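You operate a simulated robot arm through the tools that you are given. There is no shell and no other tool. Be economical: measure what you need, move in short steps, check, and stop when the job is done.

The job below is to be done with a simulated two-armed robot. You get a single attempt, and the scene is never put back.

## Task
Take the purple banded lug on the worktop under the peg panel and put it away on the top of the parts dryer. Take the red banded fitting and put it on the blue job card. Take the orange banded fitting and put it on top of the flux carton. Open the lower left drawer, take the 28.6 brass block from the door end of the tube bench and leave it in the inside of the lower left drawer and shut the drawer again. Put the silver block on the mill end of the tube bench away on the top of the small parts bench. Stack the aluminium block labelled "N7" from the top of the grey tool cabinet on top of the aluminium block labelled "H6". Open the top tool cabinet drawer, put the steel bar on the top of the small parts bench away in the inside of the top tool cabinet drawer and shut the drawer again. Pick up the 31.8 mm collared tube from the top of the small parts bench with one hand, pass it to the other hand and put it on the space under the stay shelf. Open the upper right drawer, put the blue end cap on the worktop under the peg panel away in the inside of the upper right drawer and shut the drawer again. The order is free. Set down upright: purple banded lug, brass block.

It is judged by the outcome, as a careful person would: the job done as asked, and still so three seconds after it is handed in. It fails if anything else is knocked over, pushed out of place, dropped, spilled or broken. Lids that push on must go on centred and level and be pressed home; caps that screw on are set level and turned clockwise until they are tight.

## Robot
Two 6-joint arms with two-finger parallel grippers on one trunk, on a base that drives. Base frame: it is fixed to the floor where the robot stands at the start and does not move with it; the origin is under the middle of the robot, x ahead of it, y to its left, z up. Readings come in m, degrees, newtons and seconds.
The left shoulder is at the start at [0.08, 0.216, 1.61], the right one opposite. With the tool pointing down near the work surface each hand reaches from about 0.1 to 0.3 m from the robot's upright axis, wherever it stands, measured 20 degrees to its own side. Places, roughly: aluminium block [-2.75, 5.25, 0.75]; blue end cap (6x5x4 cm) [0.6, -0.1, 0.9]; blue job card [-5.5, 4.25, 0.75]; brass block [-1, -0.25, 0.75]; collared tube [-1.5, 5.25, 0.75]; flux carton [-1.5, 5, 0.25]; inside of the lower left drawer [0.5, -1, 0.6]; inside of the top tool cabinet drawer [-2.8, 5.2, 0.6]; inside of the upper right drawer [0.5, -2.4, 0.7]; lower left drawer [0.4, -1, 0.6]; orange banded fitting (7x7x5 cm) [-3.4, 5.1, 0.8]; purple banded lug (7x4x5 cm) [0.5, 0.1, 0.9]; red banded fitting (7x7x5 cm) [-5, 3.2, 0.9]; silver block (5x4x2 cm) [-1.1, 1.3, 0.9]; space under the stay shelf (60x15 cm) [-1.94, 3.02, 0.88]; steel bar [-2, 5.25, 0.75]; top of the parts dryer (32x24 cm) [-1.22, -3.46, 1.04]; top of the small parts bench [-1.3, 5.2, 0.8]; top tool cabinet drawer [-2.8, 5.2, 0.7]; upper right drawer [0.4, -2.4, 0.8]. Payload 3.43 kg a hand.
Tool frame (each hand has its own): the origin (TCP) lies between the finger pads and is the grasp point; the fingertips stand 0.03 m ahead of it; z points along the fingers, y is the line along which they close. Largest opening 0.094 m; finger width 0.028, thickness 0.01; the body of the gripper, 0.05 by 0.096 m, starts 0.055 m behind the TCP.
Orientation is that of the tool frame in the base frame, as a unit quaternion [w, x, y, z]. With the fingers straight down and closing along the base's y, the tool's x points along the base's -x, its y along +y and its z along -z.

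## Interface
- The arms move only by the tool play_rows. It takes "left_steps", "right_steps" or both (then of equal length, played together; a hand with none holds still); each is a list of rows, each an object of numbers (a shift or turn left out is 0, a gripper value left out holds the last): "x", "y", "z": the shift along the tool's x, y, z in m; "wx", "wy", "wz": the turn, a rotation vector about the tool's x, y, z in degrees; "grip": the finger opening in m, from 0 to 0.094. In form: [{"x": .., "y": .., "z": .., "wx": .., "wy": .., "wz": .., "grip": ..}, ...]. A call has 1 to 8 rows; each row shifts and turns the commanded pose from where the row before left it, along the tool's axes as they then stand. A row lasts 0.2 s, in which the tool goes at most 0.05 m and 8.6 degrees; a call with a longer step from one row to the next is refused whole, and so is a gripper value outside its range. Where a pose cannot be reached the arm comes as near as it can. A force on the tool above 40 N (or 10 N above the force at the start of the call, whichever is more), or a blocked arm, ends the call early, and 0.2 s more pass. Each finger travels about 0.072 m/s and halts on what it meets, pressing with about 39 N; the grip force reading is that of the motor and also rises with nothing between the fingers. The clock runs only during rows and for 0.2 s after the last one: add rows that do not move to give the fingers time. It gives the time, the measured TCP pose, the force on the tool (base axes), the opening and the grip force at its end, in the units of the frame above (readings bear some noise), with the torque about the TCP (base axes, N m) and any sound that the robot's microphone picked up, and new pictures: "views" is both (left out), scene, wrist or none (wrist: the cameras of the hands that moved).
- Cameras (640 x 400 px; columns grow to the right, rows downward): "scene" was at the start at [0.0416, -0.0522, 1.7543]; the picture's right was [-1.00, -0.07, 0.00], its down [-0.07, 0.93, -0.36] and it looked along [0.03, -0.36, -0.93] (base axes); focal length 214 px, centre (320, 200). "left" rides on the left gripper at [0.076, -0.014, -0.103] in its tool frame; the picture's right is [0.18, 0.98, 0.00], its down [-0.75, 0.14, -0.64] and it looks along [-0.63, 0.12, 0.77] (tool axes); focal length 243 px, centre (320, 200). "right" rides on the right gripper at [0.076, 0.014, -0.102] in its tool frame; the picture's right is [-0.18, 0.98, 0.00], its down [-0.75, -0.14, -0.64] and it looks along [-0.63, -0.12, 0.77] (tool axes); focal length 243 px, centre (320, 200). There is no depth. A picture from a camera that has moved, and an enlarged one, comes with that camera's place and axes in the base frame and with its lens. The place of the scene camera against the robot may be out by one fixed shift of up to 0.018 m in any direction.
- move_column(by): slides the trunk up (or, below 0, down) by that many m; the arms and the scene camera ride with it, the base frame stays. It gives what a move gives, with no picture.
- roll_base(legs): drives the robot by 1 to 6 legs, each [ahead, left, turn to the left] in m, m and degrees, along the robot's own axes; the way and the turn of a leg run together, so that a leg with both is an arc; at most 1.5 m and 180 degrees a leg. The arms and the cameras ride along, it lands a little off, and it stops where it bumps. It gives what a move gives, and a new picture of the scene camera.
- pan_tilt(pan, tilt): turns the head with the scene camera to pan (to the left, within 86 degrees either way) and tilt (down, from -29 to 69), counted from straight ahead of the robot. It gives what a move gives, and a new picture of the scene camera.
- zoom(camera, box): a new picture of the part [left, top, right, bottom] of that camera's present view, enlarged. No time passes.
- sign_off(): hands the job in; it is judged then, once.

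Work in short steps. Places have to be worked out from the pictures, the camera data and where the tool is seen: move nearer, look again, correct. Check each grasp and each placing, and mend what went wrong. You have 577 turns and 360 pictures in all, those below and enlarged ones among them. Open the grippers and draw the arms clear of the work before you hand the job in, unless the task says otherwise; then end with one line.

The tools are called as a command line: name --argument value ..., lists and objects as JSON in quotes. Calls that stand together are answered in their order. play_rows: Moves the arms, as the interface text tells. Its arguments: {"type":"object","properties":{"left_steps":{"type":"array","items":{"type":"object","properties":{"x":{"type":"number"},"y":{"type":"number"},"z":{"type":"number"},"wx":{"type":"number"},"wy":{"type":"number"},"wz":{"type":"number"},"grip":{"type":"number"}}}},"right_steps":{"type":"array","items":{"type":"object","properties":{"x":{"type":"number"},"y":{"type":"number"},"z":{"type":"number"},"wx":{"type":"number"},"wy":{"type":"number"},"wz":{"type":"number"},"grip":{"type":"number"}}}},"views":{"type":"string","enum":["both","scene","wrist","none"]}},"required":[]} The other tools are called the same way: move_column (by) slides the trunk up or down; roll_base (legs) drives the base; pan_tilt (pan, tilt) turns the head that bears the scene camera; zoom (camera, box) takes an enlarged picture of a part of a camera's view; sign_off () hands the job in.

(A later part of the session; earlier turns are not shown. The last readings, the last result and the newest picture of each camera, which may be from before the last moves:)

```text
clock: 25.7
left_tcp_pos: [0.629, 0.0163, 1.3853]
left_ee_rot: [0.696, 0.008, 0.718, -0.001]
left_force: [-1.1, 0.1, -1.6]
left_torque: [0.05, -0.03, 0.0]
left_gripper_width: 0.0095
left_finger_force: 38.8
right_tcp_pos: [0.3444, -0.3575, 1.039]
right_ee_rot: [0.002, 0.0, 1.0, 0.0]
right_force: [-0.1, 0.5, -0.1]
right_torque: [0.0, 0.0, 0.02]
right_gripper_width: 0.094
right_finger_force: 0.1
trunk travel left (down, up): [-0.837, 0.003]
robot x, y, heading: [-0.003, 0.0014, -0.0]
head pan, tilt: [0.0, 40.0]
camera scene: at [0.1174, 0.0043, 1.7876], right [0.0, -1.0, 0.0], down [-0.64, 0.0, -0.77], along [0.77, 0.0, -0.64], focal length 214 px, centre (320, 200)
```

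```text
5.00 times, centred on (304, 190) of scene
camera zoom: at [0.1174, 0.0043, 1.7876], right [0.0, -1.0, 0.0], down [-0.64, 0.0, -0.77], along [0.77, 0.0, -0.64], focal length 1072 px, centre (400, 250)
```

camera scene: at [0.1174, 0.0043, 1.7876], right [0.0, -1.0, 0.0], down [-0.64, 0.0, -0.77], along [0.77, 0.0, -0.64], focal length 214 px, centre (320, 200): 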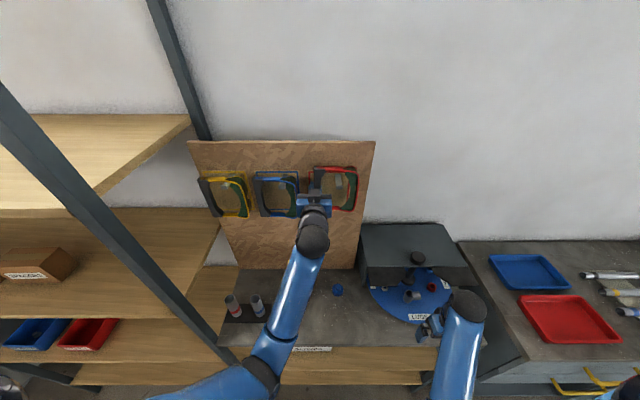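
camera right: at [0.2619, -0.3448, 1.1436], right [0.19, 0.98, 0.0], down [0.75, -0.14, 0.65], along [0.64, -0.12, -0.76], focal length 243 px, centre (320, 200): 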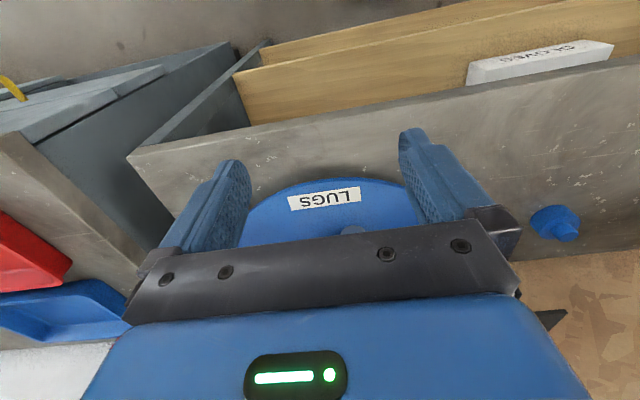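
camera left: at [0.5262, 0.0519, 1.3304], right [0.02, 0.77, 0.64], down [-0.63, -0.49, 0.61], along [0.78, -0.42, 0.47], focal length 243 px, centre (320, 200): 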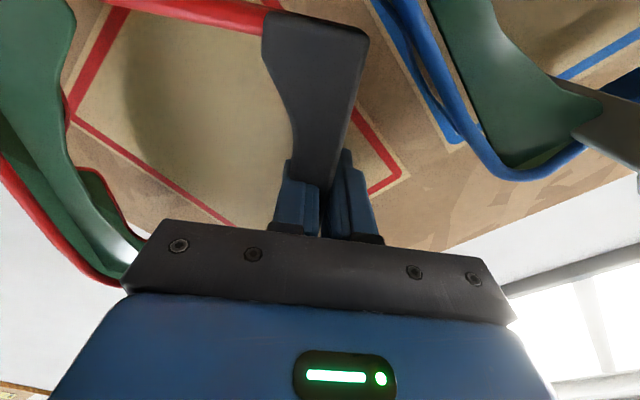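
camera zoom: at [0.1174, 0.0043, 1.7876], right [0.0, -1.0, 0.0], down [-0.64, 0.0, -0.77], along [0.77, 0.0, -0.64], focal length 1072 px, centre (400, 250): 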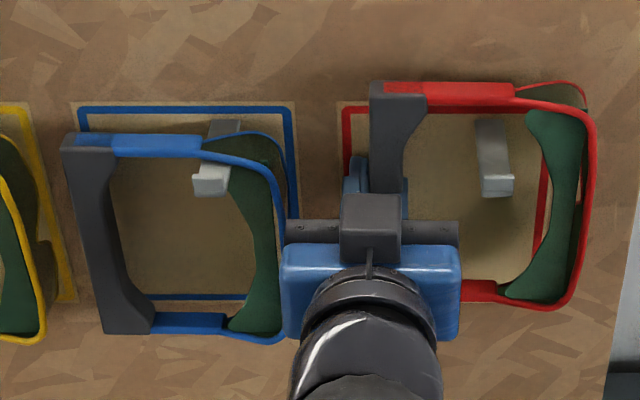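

Upright now. It needs ~12 mm more left and lowering onto the peg (blue as reference). Shift and lower in steps.

play_rows --left_steps '[{"y": 0.0125}, {"x": 0.01}, {"x": 0.008}, {}]' --views "scene"

zoom --camera "scene" --box '[240, 150, 368, 230]'

```text
clock: 26.7
left_tcp_pos: [0.6283, 0.0292, 1.367]
left_ee_rot: [0.696, 0.008, 0.718, 0.0]
left_force: [-0.4, -0.1, -0.9]
left_torque: [0.04, -0.02, 0.02]
left_gripper_width: 0.0096
left_finger_force: 39.2
right_tcp_pos: [0.3422, -0.3584, 1.0407]
right_ee_rot: [0.002, 0.0, 1.0, -0.002]
right_force: [-0.2, 0.7, -0.4]
right_torque: [0.05, 0.0, 0.0]
right_gripper_width: 0.094
right_finger_force: 0.1
trunk travel left (down, up): [-0.837, 0.003]
robot x, y, heading: [-0.0022, 0.0013, -0.0]
head pan, tilt: [0.0, 40.0]
camera scene: at [0.1175, 0.0044, 1.7876], right [0.0, -1.0, 0.0], down [-0.64, 0.0, -0.77], along [0.77, 0.0, -0.64], focal length 214 px, centre (320, 200)
```

scene: 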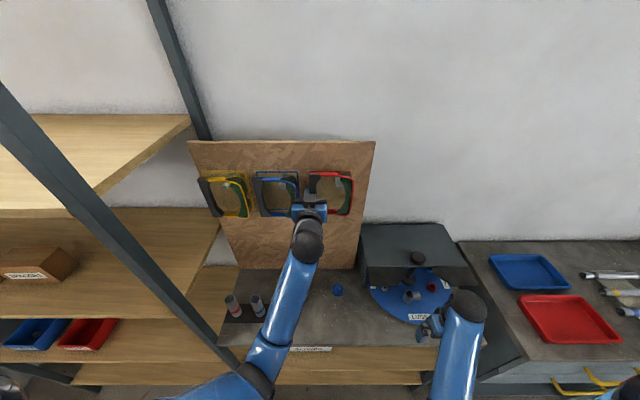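

```text
5.00 times, centred on (304, 190) of scene
camera zoom: at [0.1175, 0.0044, 1.7876], right [0.0, -1.0, 0.0], down [-0.64, 0.0, -0.77], along [0.77, 0.0, -0.64], focal length 1072 px, centre (400, 250)
```

zoom: 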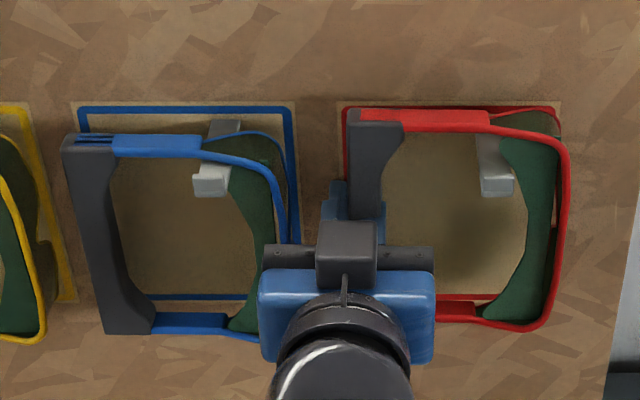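

Lateral position matches the blue one. Lower until it seats on the peg.

play_rows --left_steps '[{"x": 0.006}, {"x": 0.005}, {}]' --views "scene"

zoom --camera "scene" --box '[240, 150, 368, 230]'

```text
clock: 27.5
left_tcp_pos: [0.6263, 0.0284, 1.3563]
left_ee_rot: [0.696, 0.008, 0.718, 0.0]
left_force: [-0.6, -0.2, -1.0]
left_torque: [0.04, 0.0, -0.02]
left_gripper_width: 0.0096
left_finger_force: 39.3
right_tcp_pos: [0.3442, -0.3588, 1.0395]
right_ee_rot: [0.001, 0.0, 1.0, -0.001]
right_force: [-0.2, 0.1, 0.2]
right_torque: [-0.01, -0.01, 0.01]
right_gripper_width: 0.0941
right_finger_force: 0.0
trunk travel left (down, up): [-0.837, 0.003]
robot x, y, heading: [-0.004, 0.0017, -0.2]
head pan, tilt: [0.0, 40.0]
camera scene: at [0.1175, 0.0044, 1.7876], right [0.0, -1.0, 0.0], down [-0.64, 0.0, -0.77], along [0.77, 0.0, -0.64], focal length 214 px, centre (320, 200)
```

scene: 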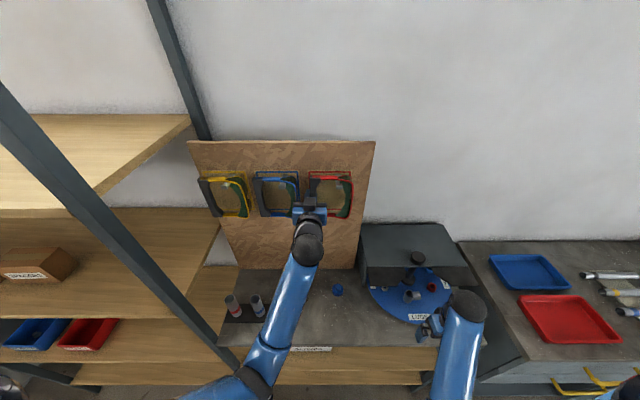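

```text
5.00 times, centred on (304, 190) of scene
camera zoom: at [0.1175, 0.0044, 1.7876], right [0.0, -1.0, 0.0], down [-0.64, 0.0, -0.77], along [0.77, 0.0, -0.64], focal length 1072 px, centre (400, 250)
```

zoom: 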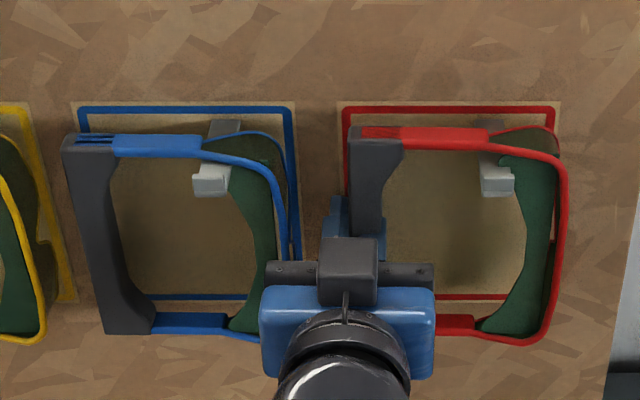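

Nearly seated. Lower 3 mm steps further.

play_rows --left_steps '[{"x": 0.003}, {"x": 0.003}, {}]' --views "none"

zoom --camera "scene" --box '[240, 150, 368, 230]'

```text
clock: 28.3
left_tcp_pos: [0.6261, 0.029, 1.3502]
left_ee_rot: [0.696, 0.008, 0.718, 0.0]
left_force: [-0.1, -0.3, -0.7]
left_torque: [0.06, -0.02, 0.02]
left_gripper_width: 0.0095
left_finger_force: 38.7
right_tcp_pos: [0.3441, -0.3573, 1.0394]
right_ee_rot: [0.003, 0.0, 1.0, -0.001]
right_force: [0.3, 0.4, 0.3]
right_torque: [0.0, 0.02, -0.02]
right_gripper_width: 0.094
right_finger_force: 0.0
trunk travel left (down, up): [-0.837, 0.003]
robot x, y, heading: [-0.0087, 0.0043, -0.0]
head pan, tilt: [0.0, 40.0]
```

```text
5.00 times, centred on (304, 190) of scene
camera zoom: at [0.1174, 0.0044, 1.7876], right [0.0, -1.0, 0.0], down [-0.64, 0.0, -0.77], along [0.77, 0.0, -0.64], focal length 1072 px, centre (400, 250)
```

zoom: 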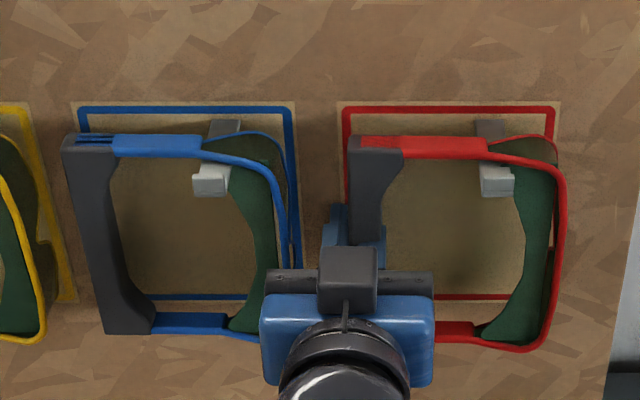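

Still no contact; continue lowering.

play_rows --left_steps '[{"x": 0.003}, {}]' --views "none"

play_rows --left_steps '[{"x": 0.003}, {}]' --views "none"

zoom --camera "scene" --box '[240, 150, 368, 230]'

```text
clock: 28.9
left_tcp_pos: [0.6254, 0.029, 1.348]
left_ee_rot: [0.697, 0.007, 0.717, 0.0]
left_force: [1.0, -0.9, 4.5]
left_torque: [-0.26, 0.06, 0.08]
left_gripper_width: 0.0094
left_finger_force: 39.1
right_tcp_pos: [0.3439, -0.3591, 1.0397]
right_ee_rot: [0.002, 0.0, 1.0, -0.001]
right_force: [-0.8, 0.1, 0.8]
right_torque: [-0.01, 0.02, -0.01]
right_gripper_width: 0.0941
right_finger_force: 0.1
trunk travel left (down, up): [-0.837, 0.003]
robot x, y, heading: [-0.0037, -0.0006, -0.3]
head pan, tilt: [0.0, 40.0]
```

```text
clock: 29.5
left_tcp_pos: [0.6253, 0.0268, 1.3468]
left_ee_rot: [0.698, 0.007, 0.716, 0.0]
left_force: [3.0, -3.8, 15.4]
left_torque: [-0.84, 0.21, 0.25]
left_gripper_width: 0.0099
left_finger_force: 39.0
right_tcp_pos: [0.3438, -0.3578, 1.0395]
right_ee_rot: [0.002, 0.0, 1.0, -0.001]
right_force: [0.2, -0.2, 0.0]
right_torque: [-0.03, -0.02, 0.01]
right_gripper_width: 0.094
right_finger_force: 0.0
trunk travel left (down, up): [-0.837, 0.003]
robot x, y, heading: [-0.0059, -0.0009, 0.1]
head pan, tilt: [0.0, 40.0]
```

```text
5.00 times, centred on (304, 190) of scene
camera zoom: at [0.1161, 0.0032, 1.7879], right [0.0, -1.0, 0.0], down [-0.64, 0.0, -0.77], along [0.77, 0.0, -0.64], focal length 1072 px, centre (400, 250)
```

zoom: 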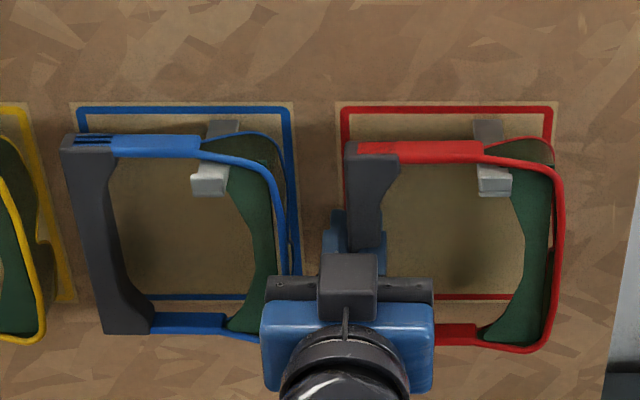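

Seated: contact on the peg. Ease off 2.5 mm and open gently.

play_rows --left_steps '[{"x": -0.003}, {"grip": 0.015}, {"grip": 0.025}, {"grip": 0.04}, {}]' --views "none"

zoom --camera "scene" --box '[240, 150, 368, 230]'

```text
clock: 30.7
left_tcp_pos: [0.6274, 0.029, 1.3476]
left_ee_rot: [0.696, 0.007, 0.718, 0.001]
left_force: [0.1, -0.1, 0.2]
left_torque: [-0.02, 0.01, -0.01]
left_gripper_width: 0.0398
left_finger_force: 0.1
right_tcp_pos: [0.3453, -0.3569, 1.0384]
right_ee_rot: [0.001, 0.0, 1.0, -0.001]
right_force: [0.1, -0.7, 0.0]
right_torque: [-0.03, 0.0, -0.02]
right_gripper_width: 0.0942
right_finger_force: 0.0
trunk travel left (down, up): [-0.837, 0.003]
robot x, y, heading: [-0.0037, 0.0017, -0.1]
head pan, tilt: [0.0, 40.0]
```

```text
5.00 times, centred on (304, 190) of scene
camera zoom: at [0.1177, 0.0047, 1.7876], right [0.0, -1.0, 0.0], down [-0.64, 0.0, -0.77], along [0.77, 0.0, -0.64], focal length 1072 px, centre (400, 250)
```

zoom: 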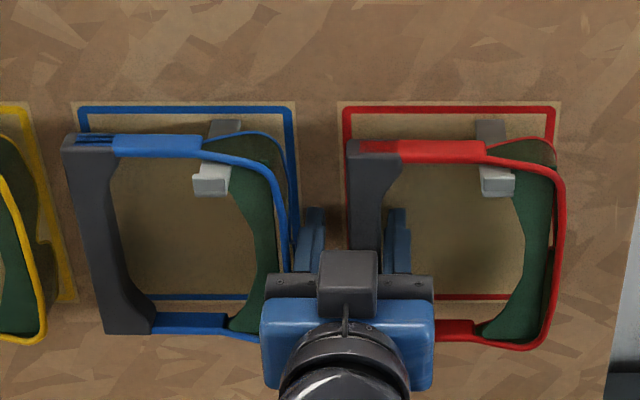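

It hangs like the others. Withdraw straight back and check.

play_rows --left_steps '[{"z": -0.02}, {"z": -0.03}, {"z": -0.04}, {"z": -0.04}, {"z": -0.04}]' --views "none"

zoom --camera "scene" --box '[180, 120, 388, 250]'

```text
clock: 31.9
left_tcp_pos: [0.4525, 0.0327, 1.3532]
left_ee_rot: [0.696, 0.008, 0.718, 0.0]
left_force: [-0.1, 0.4, 0.4]
left_torque: [0.03, -0.02, -0.01]
left_gripper_width: 0.0402
left_finger_force: 0.1
right_tcp_pos: [0.3436, -0.3575, 1.0396]
right_ee_rot: [0.004, 0.0, 1.0, -0.002]
right_force: [0.6, 0.1, 0.9]
right_torque: [-0.01, -0.01, 0.01]
right_gripper_width: 0.0942
right_finger_force: 0.0
trunk travel left (down, up): [-0.837, 0.003]
robot x, y, heading: [-0.0059, 0.0009, 0.4]
head pan, tilt: [0.0, 40.0]
```

```text
3.08 times, centred on (284, 185) of scene
camera zoom: at [0.1151, 0.0052, 1.7878], right [0.0, -1.0, 0.0], down [-0.64, 0.0, -0.77], along [0.77, 0.0, -0.64], focal length 660 px, centre (431, 246)
```

zoom: 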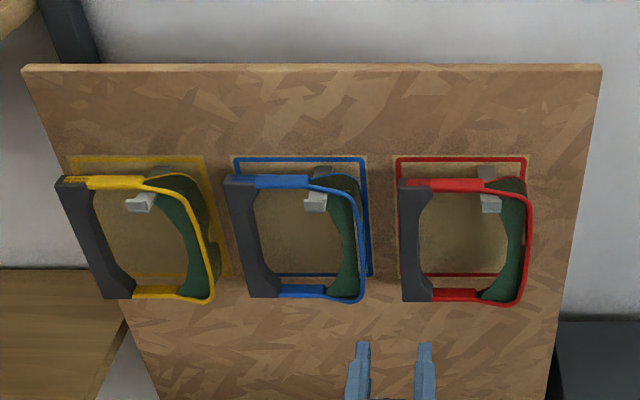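

The saw is restored. Now I drive back 0.35 m to have free room, then lower the trunk.

roll_base --legs '[[-0.35, 0, 0]]'

move_column --by -0.35

```text
clock: 34.1
left_tcp_pos: [0.1092, 0.0316, 1.3522]
left_ee_rot: [0.696, 0.007, 0.718, 0.0]
left_force: [0.5, 0.1, -0.5]
left_torque: [0.02, 0.04, -0.01]
left_gripper_width: 0.0398
left_finger_force: 0.2
right_tcp_pos: [-0.0004, -0.3587, 1.0389]
right_ee_rot: [0.001, -0.001, 1.0, -0.001]
right_force: [0.1, 0.1, 0.2]
right_torque: [0.02, 0.01, 0.04]
right_gripper_width: 0.0937
right_finger_force: 0.0
trunk travel left (down, up): [-0.837, 0.003]
robot x, y, heading: [-0.3516, -0.0011, 0.2]
head pan, tilt: [0.0, 40.0]
camera scene: at [-0.2267, 0.0046, 1.7873], right [0.0, -1.0, 0.0], down [-0.65, 0.0, -0.76], along [0.76, 0.0, -0.65], focal length 214 px, centre (320, 200)
```

scene: 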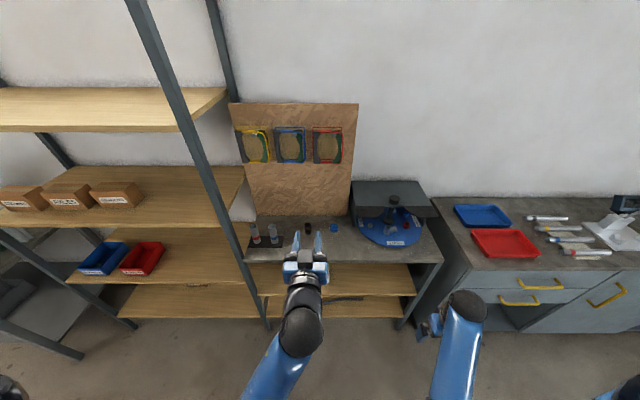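

```text
clock: 37.6
left_tcp_pos: [0.1062, 0.0322, 1.0028]
left_ee_rot: [0.695, 0.007, 0.719, 0.001]
left_force: [-0.1, -0.4, 0.1]
left_torque: [-0.02, 0.01, 0.0]
left_gripper_width: 0.0399
left_finger_force: 0.0
right_tcp_pos: [-0.0021, -0.3585, 0.6902]
right_ee_rot: [0.002, -0.001, 1.0, -0.001]
right_force: [-0.8, 0.1, -0.1]
right_torque: [-0.01, -0.01, -0.04]
right_gripper_width: 0.0943
right_finger_force: 0.1
trunk travel left (down, up): [-0.487, 0.353]
robot x, y, heading: [-0.3537, 0.0011, 0.2]
head pan, tilt: [0.0, 40.0]
```

Raise the right hand and pitch the left hand back down, clear of everything.

play_rows --left_steps '[{"wy": 8.5}, {"wy": 8.5}, {"wy": 8.5}, {"wy": 8.5}, {"wy": 8.5}, {"wy": 8.5}, {"wy": 8.5}, {"wy": 8.5}]' --right_steps '[{"z": -0.04}, {"z": -0.04}, {"z": -0.04}, {"z": -0.04}, {"z": -0.04}, {"z": -0.04}, {"z": -0.04}, {"z": -0.03}]' --views "none"

play_rows --left_steps '[{"wy": 8.5}, {"wy": 8.5}, {"wy": 6.5, "grip": 0.094}]' --views "none"

```text
clock: 39.4
left_tcp_pos: [0.1911, 0.0082, 0.8428]
left_ee_rot: [0.175, 0.004, 0.985, 0.005]
left_force: [-0.1, 0.7, -0.2]
left_torque: [-0.01, -0.01, -0.01]
left_gripper_width: 0.0401
left_finger_force: 0.1
left hand out of reach, approached as far as the arm can: row 5, 6, 7, 8
right_tcp_pos: [-0.0024, -0.3575, 0.6889]
right_ee_rot: [0.002, -0.001, 1.0, -0.001]
right_force: [0.4, 0.1, 0.1]
right_torque: [0.01, 0.03, -0.03]
right_gripper_width: 0.0939
right_finger_force: 0.0
right hand out of reach, approached as far as the arm can: row 1, 2, 3, 4, 5, 6, 7, 8
trunk travel left (down, up): [-0.487, 0.353]
robot x, y, heading: [-0.3515, 0.0007, 0.2]
head pan, tilt: [0.0, 40.0]
```

```text
clock: 40.2
left_tcp_pos: [0.2355, -0.01, 0.7792]
left_ee_rot: [-0.03, 0.005, 1.0, 0.004]
left_force: [0.5, -0.6, -0.4]
left_torque: [-0.03, 0.02, 0.0]
left_gripper_width: 0.0939
left_finger_force: 0.9
left hand out of reach, approached as far as the arm can: row 1, 2, 3
right_tcp_pos: [-0.0033, -0.357, 0.6893]
right_ee_rot: [0.002, -0.001, 1.0, -0.001]
right_force: [0.9, -0.2, 0.1]
right_torque: [0.0, 0.02, -0.02]
right_gripper_width: 0.0937
right_finger_force: 0.0
trunk travel left (down, up): [-0.487, 0.353]
robot x, y, heading: [-0.3507, -0.0012, 0.0]
head pan, tilt: [0.0, 40.0]
```

Tool-down height is limited relative to the shoulder. I tuck the right hand back, then raise the trunk again and will descend onto objects with the trunk.

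play_rows --right_steps '[{"x": 0.045, "y": -0.01}, {"x": 0.045, "y": -0.01}, {"x": 0.045, "y": -0.01}, {"x": 0.045, "y": -0.01}]' --views "none"

move_column --by 0.35

roll_base --legs '[[0.36, 0, 0]]'

```text
clock: 41.1
left_tcp_pos: [0.2356, -0.0102, 0.7797]
left_ee_rot: [-0.028, 0.005, 1.0, 0.005]
left_force: [0.1, -0.6, -0.2]
left_torque: [0.02, 0.02, 0.0]
left_gripper_width: 0.0939
left_finger_force: 0.0
right_tcp_pos: [-0.0841, -0.3895, 0.7085]
right_ee_rot: [0.032, -0.131, 0.99, -0.038]
right_force: [-0.9, 0.8, 0.1]
right_torque: [0.0, 0.01, 0.02]
right_gripper_width: 0.0939
right_finger_force: 0.1
trunk travel left (down, up): [-0.487, 0.353]
robot x, y, heading: [-0.3528, -0.0007, 0.0]
head pan, tilt: [0.0, 40.0]
stopped in row 4 (right hand): the arm was blocked; the commanded pose is now the measured one
```

```text
clock: 44.5
left_tcp_pos: [0.2355, -0.0115, 1.1311]
left_ee_rot: [-0.029, 0.004, 1.0, 0.005]
left_force: [-0.2, -0.1, -0.3]
left_torque: [-0.02, -0.01, -0.03]
left_gripper_width: 0.0941
left_finger_force: 0.1
right_tcp_pos: [-0.083, -0.3904, 1.0613]
right_ee_rot: [0.032, -0.129, 0.99, -0.039]
right_force: [0.2, -0.9, -0.6]
right_torque: [0.01, 0.0, -0.03]
right_gripper_width: 0.0938
right_finger_force: 0.0
trunk travel left (down, up): [-0.837, 0.003]
robot x, y, heading: [-0.3516, 0.0015, 0.0]
head pan, tilt: [0.0, 40.0]
```

```text
clock: 46.9
left_tcp_pos: [0.5887, -0.0176, 1.1312]
left_ee_rot: [-0.029, 0.011, 1.0, 0.005]
left_force: [0.1, -0.1, -0.2]
left_torque: [-0.03, -0.02, -0.02]
left_gripper_width: 0.0944
left_finger_force: 0.1
right_tcp_pos: [0.2684, -0.3939, 1.0624]
right_ee_rot: [0.034, -0.126, 0.991, -0.04]
right_force: [-0.4, 0.6, -0.6]
right_torque: [-0.04, -0.01, 0.0]
right_gripper_width: 0.0938
right_finger_force: 0.1
trunk travel left (down, up): [-0.837, 0.003]
robot x, y, heading: [0.0005, -0.0024, -0.2]
head pan, tilt: [0.0, 40.0]
stopped in leg 1: the robot was blocked; the commanded pose is now the measured one
camera scene: at [0.1239, 0.0029, 1.7877], right [-0.01, -1.0, 0.0], down [-0.64, 0.0, -0.77], along [0.77, -0.01, -0.64], focal length 214 px, centre (320, 200)
```

scene: 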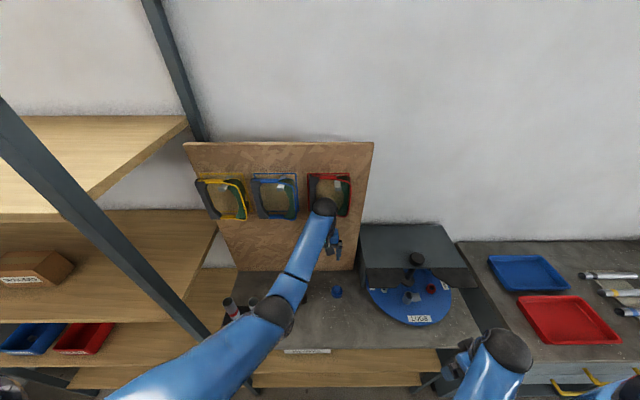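

The base stopped at x≈0 (its start). Check the saw by zoom since the wrist is near it.

zoom --camera "scene" --box '[240, 150, 400, 250]'

```text
4.00 times, centred on (320, 200) of scene
camera zoom: at [0.1239, 0.0029, 1.7877], right [-0.01, -1.0, 0.0], down [-0.64, 0.0, -0.77], along [0.77, -0.01, -0.64], focal length 858 px, centre (320, 200)
```

zoom: 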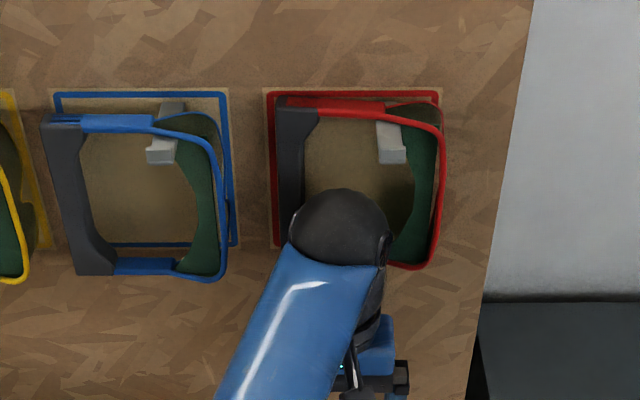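

The wrist has lifted the saw a bit off its peg. I lower the trunk 3 cm so it settles straight down on the peg, then back off.

move_column --by -0.025

zoom --camera "scene" --box '[240, 150, 400, 250]'

```text
clock: 47.6
left_tcp_pos: [0.5874, -0.017, 1.1054]
left_ee_rot: [-0.029, 0.01, 1.0, 0.005]
left_force: [0.9, 0.3, -0.5]
left_torque: [0.01, -0.01, 0.04]
left_gripper_width: 0.094
left_finger_force: 0.1
right_tcp_pos: [0.2686, -0.3942, 1.0376]
right_ee_rot: [0.035, -0.126, 0.991, -0.041]
right_force: [0.2, -0.5, -0.3]
right_torque: [-0.02, 0.0, -0.03]
right_gripper_width: 0.0942
right_finger_force: 0.0
trunk travel left (down, up): [-0.812, 0.028]
robot x, y, heading: [0.0062, -0.0015, 0.0]
head pan, tilt: [0.0, 40.0]
```

```text
4.00 times, centred on (320, 200) of scene
camera zoom: at [0.1223, 0.0028, 1.7624], right [-0.01, -1.0, 0.0], down [-0.64, 0.0, -0.77], along [0.77, -0.01, -0.64], focal length 858 px, centre (320, 200)
```

zoom: 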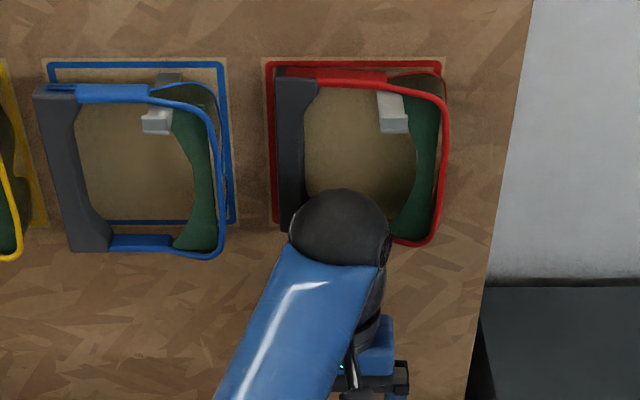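

Compared with the blue one it is just pushed flat to the panel, not lifted. Back the base away 5 cm and recheck.

roll_base --legs '[[-0.05, 0, 0]]'

zoom --camera "scene" --box '[240, 150, 400, 250]'

```text
clock: 48.5
left_tcp_pos: [0.5504, -0.0174, 1.0997]
left_ee_rot: [-0.034, 0.009, 0.999, 0.005]
left_force: [1.5, -0.2, -0.2]
left_torque: [-0.02, 0.07, 0.02]
left_gripper_width: 0.0941
left_finger_force: 0.0
right_tcp_pos: [0.2304, -0.3935, 1.0338]
right_ee_rot: [0.03, -0.126, 0.991, -0.04]
right_force: [0.3, 0.8, 0.8]
right_torque: [-0.01, 0.05, 0.01]
right_gripper_width: 0.0944
right_finger_force: 0.1
trunk travel left (down, up): [-0.812, 0.028]
robot x, y, heading: [-0.0486, 0.0021, -0.3]
head pan, tilt: [0.0, 40.0]
camera scene: at [0.092, 0.0028, 1.7614], right [-0.01, -1.0, 0.0], down [-0.65, 0.0, -0.76], along [0.76, 0.0, -0.65], focal length 214 px, centre (320, 200)
```

scene: 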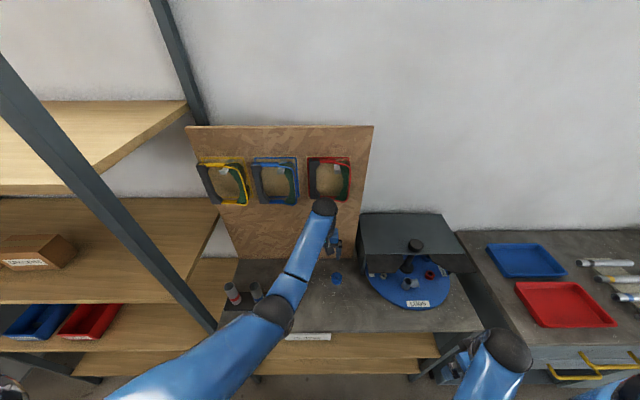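

```text
4.00 times, centred on (320, 200) of scene
camera zoom: at [0.092, 0.0028, 1.7614], right [-0.01, -1.0, 0.0], down [-0.65, 0.0, -0.76], along [0.76, 0.0, -0.65], focal length 858 px, centre (320, 200)
```

zoom: 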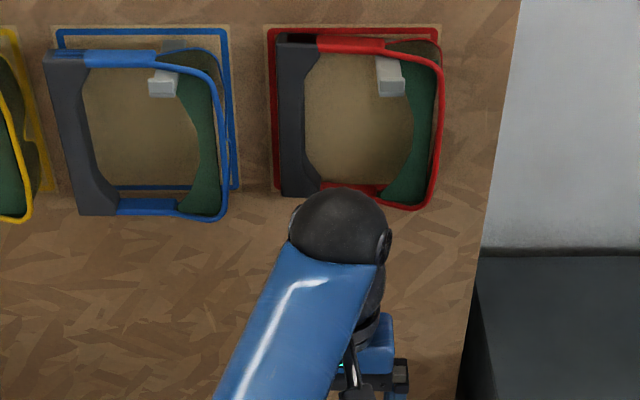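

Saw hangs properly. The label on the turntable looks different; zoom to check.

zoom --camera "scene" --box '[340, 200, 500, 320]'

```text
3.33 times, centred on (420, 260) of scene
camera zoom: at [0.092, 0.0028, 1.7614], right [-0.01, -1.0, 0.0], down [-0.65, 0.0, -0.76], along [0.76, 0.0, -0.65], focal length 715 px, centre (-13, 0)
```

zoom: 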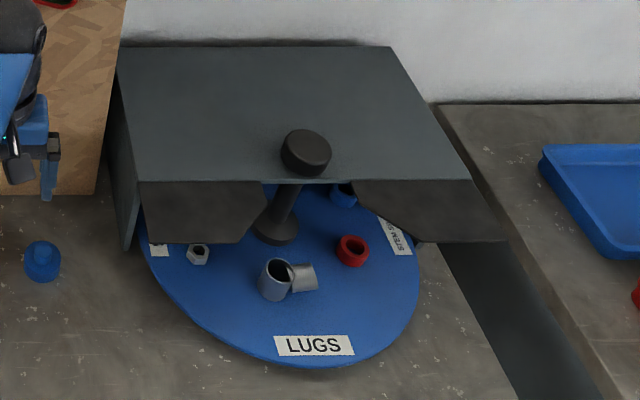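

Fine. Lower the trunk 9 cm and look at cap and lug with the left wrist camera.

move_column --by -0.09

play_rows --left_steps '[{}]' --views "wrist"

```text
clock: 49.8
left_tcp_pos: [0.5432, -0.0165, 1.0147]
left_ee_rot: [-0.031, 0.009, 0.999, 0.005]
left_force: [1.2, -0.2, -0.6]
left_torque: [0.02, 0.04, 0.0]
left_gripper_width: 0.094
left_finger_force: 0.0
right_tcp_pos: [0.2224, -0.3934, 0.9462]
right_ee_rot: [0.034, -0.127, 0.99, -0.041]
right_force: [-0.5, -0.9, 0.2]
right_torque: [0.0, 0.0, 0.01]
right_gripper_width: 0.0941
right_finger_force: 0.0
trunk travel left (down, up): [-0.722, 0.118]
robot x, y, heading: [-0.0446, 0.0031, -0.4]
head pan, tilt: [0.0, 40.0]
```

```text
clock: 50.2
left_tcp_pos: [0.541, -0.0159, 1.0162]
left_ee_rot: [-0.029, 0.01, 1.0, 0.006]
left_force: [-0.5, 0.9, 0.1]
left_torque: [0.02, -0.04, 0.04]
left_gripper_width: 0.0942
left_finger_force: 0.0
right_tcp_pos: [0.2211, -0.3935, 0.9468]
right_ee_rot: [0.034, -0.127, 0.991, -0.04]
right_force: [-0.4, -0.3, -0.5]
right_torque: [0.01, -0.04, -0.02]
right_gripper_width: 0.094
right_finger_force: 0.1
trunk travel left (down, up): [-0.722, 0.118]
robot x, y, heading: [-0.0479, -0.0018, -0.4]
head pan, tilt: [0.0, 40.0]
camera left: at [0.47, -0.03, 1.1228], right [-0.16, 0.99, 0.02], down [0.79, 0.12, 0.6], along [0.59, 0.12, -0.8], focal length 243 px, centre (320, 200)
```

left: 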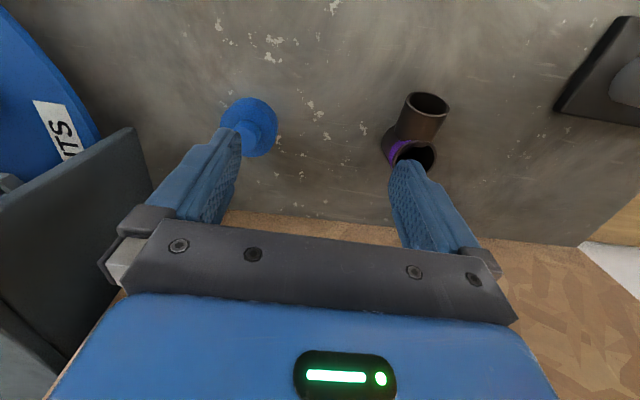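

I move the left hand 9 cm left (good baseline) to triangulate the lug.

play_rows --left_steps '[{"y": 0.045}, {"y": 0.045}, {}]' --views "wrist"

```text
clock: 51.0
left_tcp_pos: [0.5557, 0.0678, 1.001]
left_ee_rot: [-0.028, 0.009, 1.0, 0.006]
left_force: [0.4, -0.9, 0.8]
left_torque: [0.0, 0.02, 0.0]
left_gripper_width: 0.094
left_finger_force: 0.0
left hand out of reach, approached as far as the arm can: row 1, 2
right_tcp_pos: [0.2214, -0.3947, 0.9465]
right_ee_rot: [0.034, -0.126, 0.991, -0.04]
right_force: [-1.0, 0.7, -0.1]
right_torque: [0.03, 0.02, 0.01]
right_gripper_width: 0.094
right_finger_force: 0.0
trunk travel left (down, up): [-0.722, 0.118]
robot x, y, heading: [-0.0497, 0.0013, -0.4]
head pan, tilt: [0.0, 40.0]
camera left: at [0.4863, 0.0538, 1.1078], right [-0.16, 0.99, 0.02], down [0.79, 0.12, 0.6], along [0.59, 0.12, -0.8], focal length 243 px, centre (320, 200)
```

left: 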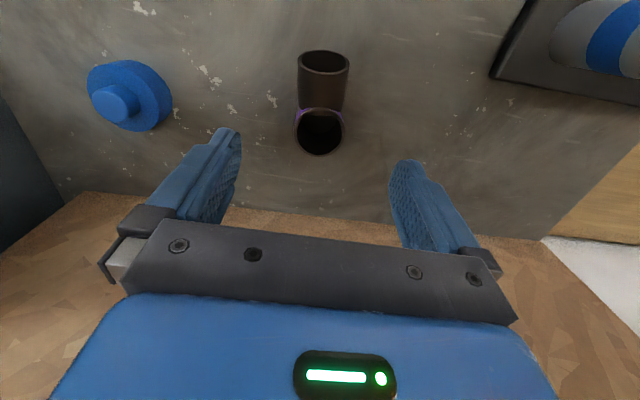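

Lug axis ≈ (0.5485, 0.068), top ≈0.94, table ≈0.889. I descend over it to TCP z≈0.93.

play_rows --left_steps '[{"x": 0.006, "wy": -3}, {"z": 0.03}, {"z": 0.025}, {}]' --views "wrist"

```text
clock: 52.0
left_tcp_pos: [0.5503, 0.0693, 0.9447]
left_ee_rot: [-0.003, 0.01, 1.0, 0.006]
left_force: [0.1, 0.1, -0.4]
left_torque: [0.03, 0.0, 0.0]
left_gripper_width: 0.0942
left_finger_force: 0.1
right_tcp_pos: [0.2215, -0.392, 0.9463]
right_ee_rot: [0.034, -0.126, 0.991, -0.04]
right_force: [-0.3, -0.3, 0.8]
right_torque: [0.01, 0.01, 0.0]
right_gripper_width: 0.094
right_finger_force: 0.0
trunk travel left (down, up): [-0.722, 0.118]
robot x, y, heading: [-0.0462, -0.0009, -0.3]
head pan, tilt: [0.0, 40.0]
camera left: at [0.4739, 0.0552, 1.0483], right [-0.17, 0.99, 0.01], down [0.76, 0.12, 0.64], along [0.63, 0.11, -0.77], focal length 243 px, centre (320, 200)
```

left: 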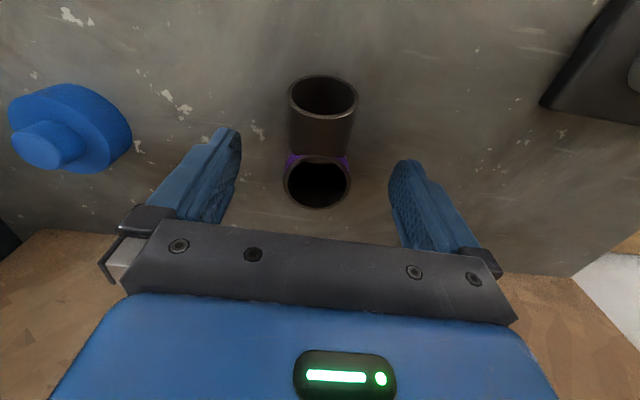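

Well centred. Descend 13 mm and close.

play_rows --left_steps '[{"z": 0.013}, {"grip": 0.065}, {"grip": 0.04}, {"grip": 0.02}, {"grip": 0.01}, {}]' --views "wrist"

```text
clock: 53.4
left_tcp_pos: [0.5498, 0.0684, 0.9315]
left_ee_rot: [-0.003, 0.01, 1.0, 0.005]
left_force: [0.6, 0.5, 1.0]
left_torque: [-0.05, 0.0, 0.01]
left_gripper_width: 0.0359
left_finger_force: 38.8
right_tcp_pos: [0.222, -0.3938, 0.9469]
right_ee_rot: [0.034, -0.126, 0.991, -0.04]
right_force: [-0.9, -0.5, 0.5]
right_torque: [-0.01, -0.02, -0.01]
right_gripper_width: 0.0937
right_finger_force: 0.0
trunk travel left (down, up): [-0.722, 0.118]
robot x, y, heading: [-0.0468, -0.0001, -0.2]
head pan, tilt: [0.0, 40.0]
camera left: at [0.4745, 0.0549, 1.0352], right [-0.17, 0.99, 0.01], down [0.76, 0.12, 0.64], along [0.63, 0.11, -0.77], focal length 243 px, centre (320, 200)
```

left: 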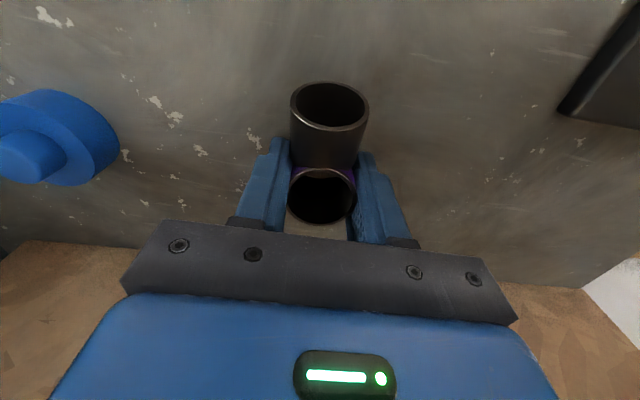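

Lug gripped (36 mm). Lift with the trunk 10 cm, then move the left hand aside.

move_column --by 0.1

play_rows --left_steps '[{"x": 0.03, "y": 0.03}, {"x": 0.03, "y": 0.03}, {"x": 0.03, "y": 0.03}, {"x": 0.03, "y": 0.03}]' --views "both"

```text
clock: 54.7
left_tcp_pos: [0.5509, 0.0692, 1.0324]
left_ee_rot: [-0.005, 0.009, 1.0, 0.006]
left_force: [-0.3, -0.7, -0.6]
left_torque: [0.02, 0.01, 0.0]
left_gripper_width: 0.0361
left_finger_force: 39.3
right_tcp_pos: [0.2214, -0.3938, 1.0469]
right_ee_rot: [0.034, -0.127, 0.991, -0.039]
right_force: [0.1, 0.6, 0.7]
right_torque: [0.02, 0.0, 0.03]
right_gripper_width: 0.0941
right_finger_force: 0.0
trunk travel left (down, up): [-0.822, 0.018]
robot x, y, heading: [-0.046, -0.0025, -0.0]
head pan, tilt: [0.0, 40.0]
```

```text
clock: 55.7
left_tcp_pos: [0.433, 0.1901, 1.033]
left_ee_rot: [-0.003, 0.01, 1.0, 0.005]
left_force: [0.3, -0.4, -1.1]
left_torque: [0.01, -0.01, 0.0]
left_gripper_width: 0.0358
left_finger_force: 38.8
right_tcp_pos: [0.2199, -0.3937, 1.0466]
right_ee_rot: [0.034, -0.127, 0.991, -0.041]
right_force: [0.4, -0.2, 0.2]
right_torque: [-0.01, -0.02, 0.02]
right_gripper_width: 0.0939
right_finger_force: 0.1
trunk travel left (down, up): [-0.822, 0.018]
robot x, y, heading: [-0.0456, 0.0031, -0.5]
head pan, tilt: [0.0, 40.0]
camera scene: at [0.0756, 0.0041, 1.7727], right [-0.01, -1.0, 0.0], down [-0.64, 0.0, -0.77], along [0.77, -0.01, -0.64], focal length 214 px, centre (320, 200)
camera left: at [0.3566, 0.1777, 1.1363], right [-0.16, 0.99, 0.01], down [0.76, 0.12, 0.64], along [0.63, 0.11, -0.77], focal length 243 px, centre (320, 200)
```

scene: 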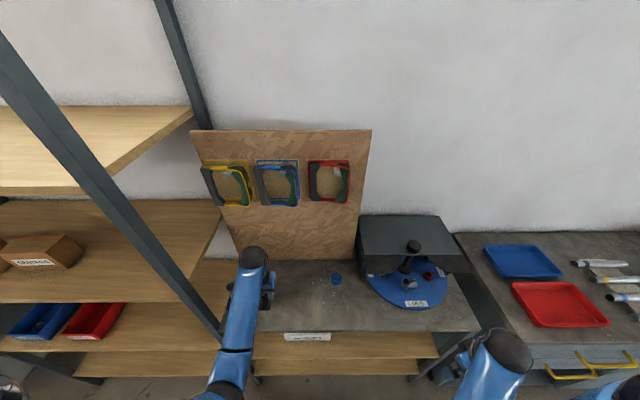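
left: 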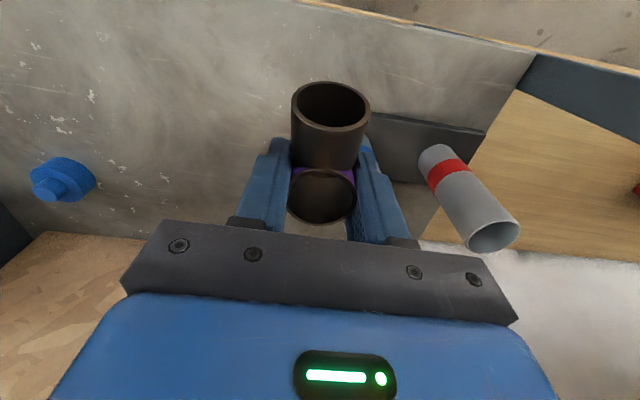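

Saws fine. Now square the right hand and move it left, in front of the table.

play_rows --right_steps '[{"wz": 7.3, "wy": 2, "wx": -2.3, "z": 0.02}, {"wz": 7.3, "wy": 2, "wx": -2.3, "z": 0.02}, {"y": 0.04, "x": -0.015}, {"y": 0.04, "x": -0.015}, {"y": 0.04, "x": -0.015}, {"y": 0.04, "x": -0.015}, {"y": 0.04, "x": -0.015}]' --views "scene"

```text
clock: 57.3
left_tcp_pos: [0.4341, 0.1909, 1.0327]
left_ee_rot: [-0.004, 0.01, 1.0, 0.005]
left_force: [0.3, 0.1, -0.8]
left_torque: [0.02, 0.03, -0.02]
left_gripper_width: 0.0357
left_finger_force: 38.7
right_tcp_pos: [0.3016, -0.1927, 1.008]
right_ee_rot: [-0.001, 0.002, 1.0, -0.001]
right_force: [0.7, 0.1, -0.5]
right_torque: [-0.01, -0.01, -0.01]
right_gripper_width: 0.0941
right_finger_force: 0.0
trunk travel left (down, up): [-0.822, 0.018]
robot x, y, heading: [-0.0483, 0.0006, -0.1]
head pan, tilt: [0.0, 40.0]
camera scene: at [0.0779, 0.0045, 1.7726], right [-0.01, -1.0, 0.0], down [-0.64, 0.0, -0.77], along [0.77, -0.01, -0.64], focal length 214 px, centre (320, 200)
```

scene: 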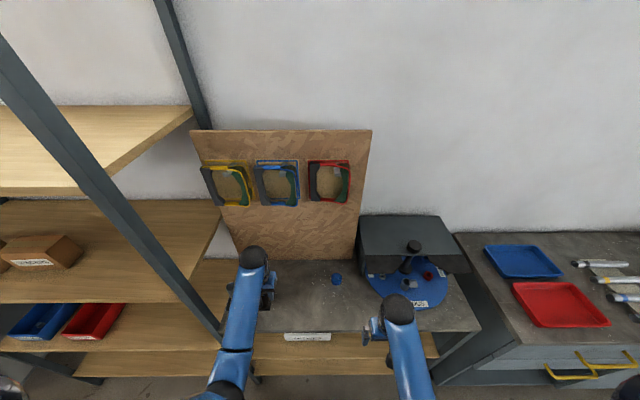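

Continue to a standoff in front of/over the cap.

play_rows --right_steps '[{"x": -0.02, "y": 0.04}, {"x": -0.02, "y": 0.04}, {"x": -0.02, "y": 0.04}, {"x": -0.045}, {"x": -0.045}, {"x": -0.045}, {}]' --views "wrist"

```text
clock: 58.9
left_tcp_pos: [0.4343, 0.1901, 1.0312]
left_ee_rot: [-0.004, 0.01, 1.0, 0.005]
left_force: [-0.2, 0.0, -0.2]
left_torque: [-0.02, 0.02, -0.01]
left_gripper_width: 0.0358
left_finger_force: 38.9
right_tcp_pos: [0.4925, -0.0778, 1.0063]
right_ee_rot: [0.0, 0.001, 1.0, 0.0]
right_force: [-0.4, -0.6, 0.2]
right_torque: [0.01, 0.01, 0.0]
right_gripper_width: 0.094
right_finger_force: 0.0
trunk travel left (down, up): [-0.822, 0.018]
robot x, y, heading: [-0.0475, -0.0002, -0.2]
head pan, tilt: [0.0, 40.0]
camera right: at [0.4175, -0.0634, 1.109], right [0.19, 0.98, 0.0], down [0.75, -0.14, 0.64], along [0.63, -0.12, -0.77], focal length 243 px, centre (320, 200)
```

right: 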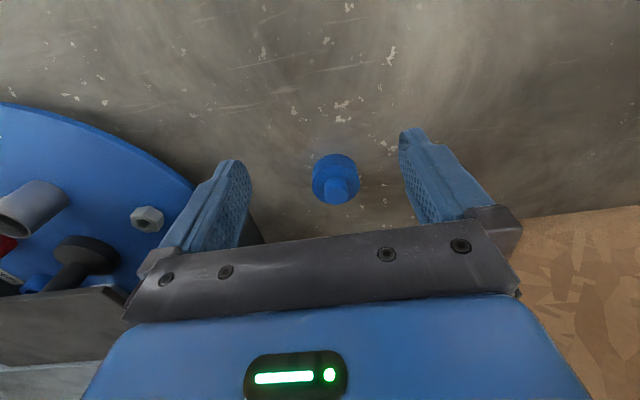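

Cap at about (0.553, −0.073). Move over it, then lower the trunk 8 cm.

play_rows --right_steps '[{"x": -0.03, "y": 0.002}, {"x": -0.03, "y": 0.002}, {}]' --views "none"

move_column --by -0.06

play_rows --right_steps '[{}]' --views "wrist"

```text
clock: 59.7
left_tcp_pos: [0.4324, 0.191, 1.033]
left_ee_rot: [-0.004, 0.01, 1.0, 0.004]
left_force: [-0.3, -1.0, -1.2]
left_torque: [0.04, -0.01, 0.02]
left_gripper_width: 0.0358
left_finger_force: 38.9
right_tcp_pos: [0.5524, -0.0724, 1.008]
right_ee_rot: [0.001, 0.002, 1.0, -0.001]
right_force: [-0.7, -0.3, -0.2]
right_torque: [-0.01, 0.01, 0.01]
right_gripper_width: 0.094
right_finger_force: 0.0
trunk travel left (down, up): [-0.822, 0.018]
robot x, y, heading: [-0.0463, 0.0001, -0.3]
head pan, tilt: [0.0, 40.0]
```

```text
clock: 60.7
left_tcp_pos: [0.4346, 0.19, 0.973]
left_ee_rot: [-0.005, 0.01, 1.0, 0.005]
left_force: [-0.5, -1.3, -0.4]
left_torque: [0.0, -0.01, 0.0]
left_gripper_width: 0.0358
left_finger_force: 39.0
right_tcp_pos: [0.5526, -0.0728, 0.9475]
right_ee_rot: [-0.001, 0.001, 1.0, 0.0]
right_force: [1.1, 0.7, -0.4]
right_torque: [-0.01, 0.0, -0.01]
right_gripper_width: 0.094
right_finger_force: 0.0
trunk travel left (down, up): [-0.762, 0.078]
robot x, y, heading: [-0.0468, -0.0016, -0.3]
head pan, tilt: [0.0, 40.0]
```

```text
clock: 61.1
left_tcp_pos: [0.4332, 0.191, 0.972]
left_ee_rot: [-0.005, 0.009, 1.0, 0.005]
left_force: [-1.0, -0.1, -2.2]
left_torque: [0.01, -0.01, -0.02]
left_gripper_width: 0.0357
left_finger_force: 38.1
right_tcp_pos: [0.5523, -0.0732, 0.9462]
right_ee_rot: [-0.001, 0.001, 1.0, 0.0]
right_force: [-0.4, -0.5, 0.0]
right_torque: [0.03, 0.01, 0.0]
right_gripper_width: 0.0941
right_finger_force: 0.0
trunk travel left (down, up): [-0.762, 0.078]
robot x, y, heading: [-0.0434, -0.0006, -0.4]
head pan, tilt: [0.0, 40.0]
camera right: at [0.4781, -0.059, 1.0491], right [0.19, 0.98, 0.0], down [0.75, -0.14, 0.64], along [0.63, -0.12, -0.77], focal length 243 px, centre (320, 200)
```

right: 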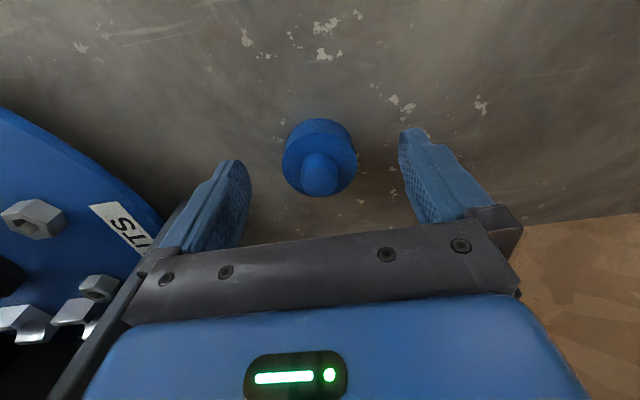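

Centred. Descend 20 mm and close on the cap's rim.

play_rows --right_steps '[{"z": 0.02}, {"grip": 0.07}, {"grip": 0.05}, {"grip": 0.03}, {"grip": 0.02}, {}]' --views "wrist"

```text
clock: 62.5
left_tcp_pos: [0.4323, 0.1895, 0.9737]
left_ee_rot: [-0.003, 0.009, 1.0, 0.006]
left_force: [0.7, 0.4, 0.1]
left_torque: [-0.05, 0.0, -0.04]
left_gripper_width: 0.0359
left_finger_force: 39.0
right_tcp_pos: [0.5527, -0.0728, 0.9298]
right_ee_rot: [0.004, 0.001, 1.0, 0.001]
right_force: [5.4, -8.3, 35.1]
right_torque: [-0.75, 0.28, 0.12]
right_gripper_width: 0.0488
right_finger_force: 38.8
trunk travel left (down, up): [-0.762, 0.078]
robot x, y, heading: [-0.0491, -0.0007, -0.4]
head pan, tilt: [0.0, 40.0]
camera right: at [0.4775, -0.0597, 1.0319], right [0.19, 0.98, 0.0], down [0.75, -0.14, 0.65], along [0.64, -0.12, -0.76], focal length 243 px, centre (320, 200)
```

right: 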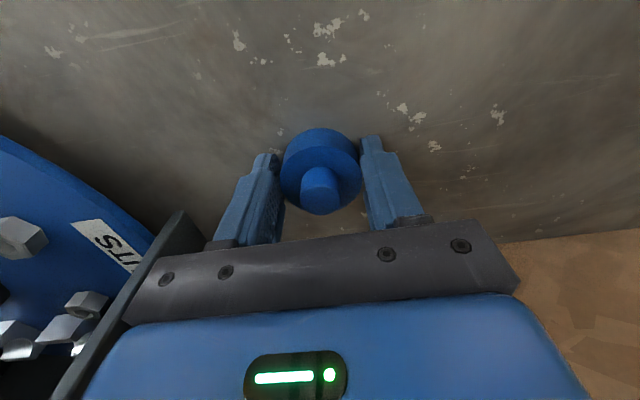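

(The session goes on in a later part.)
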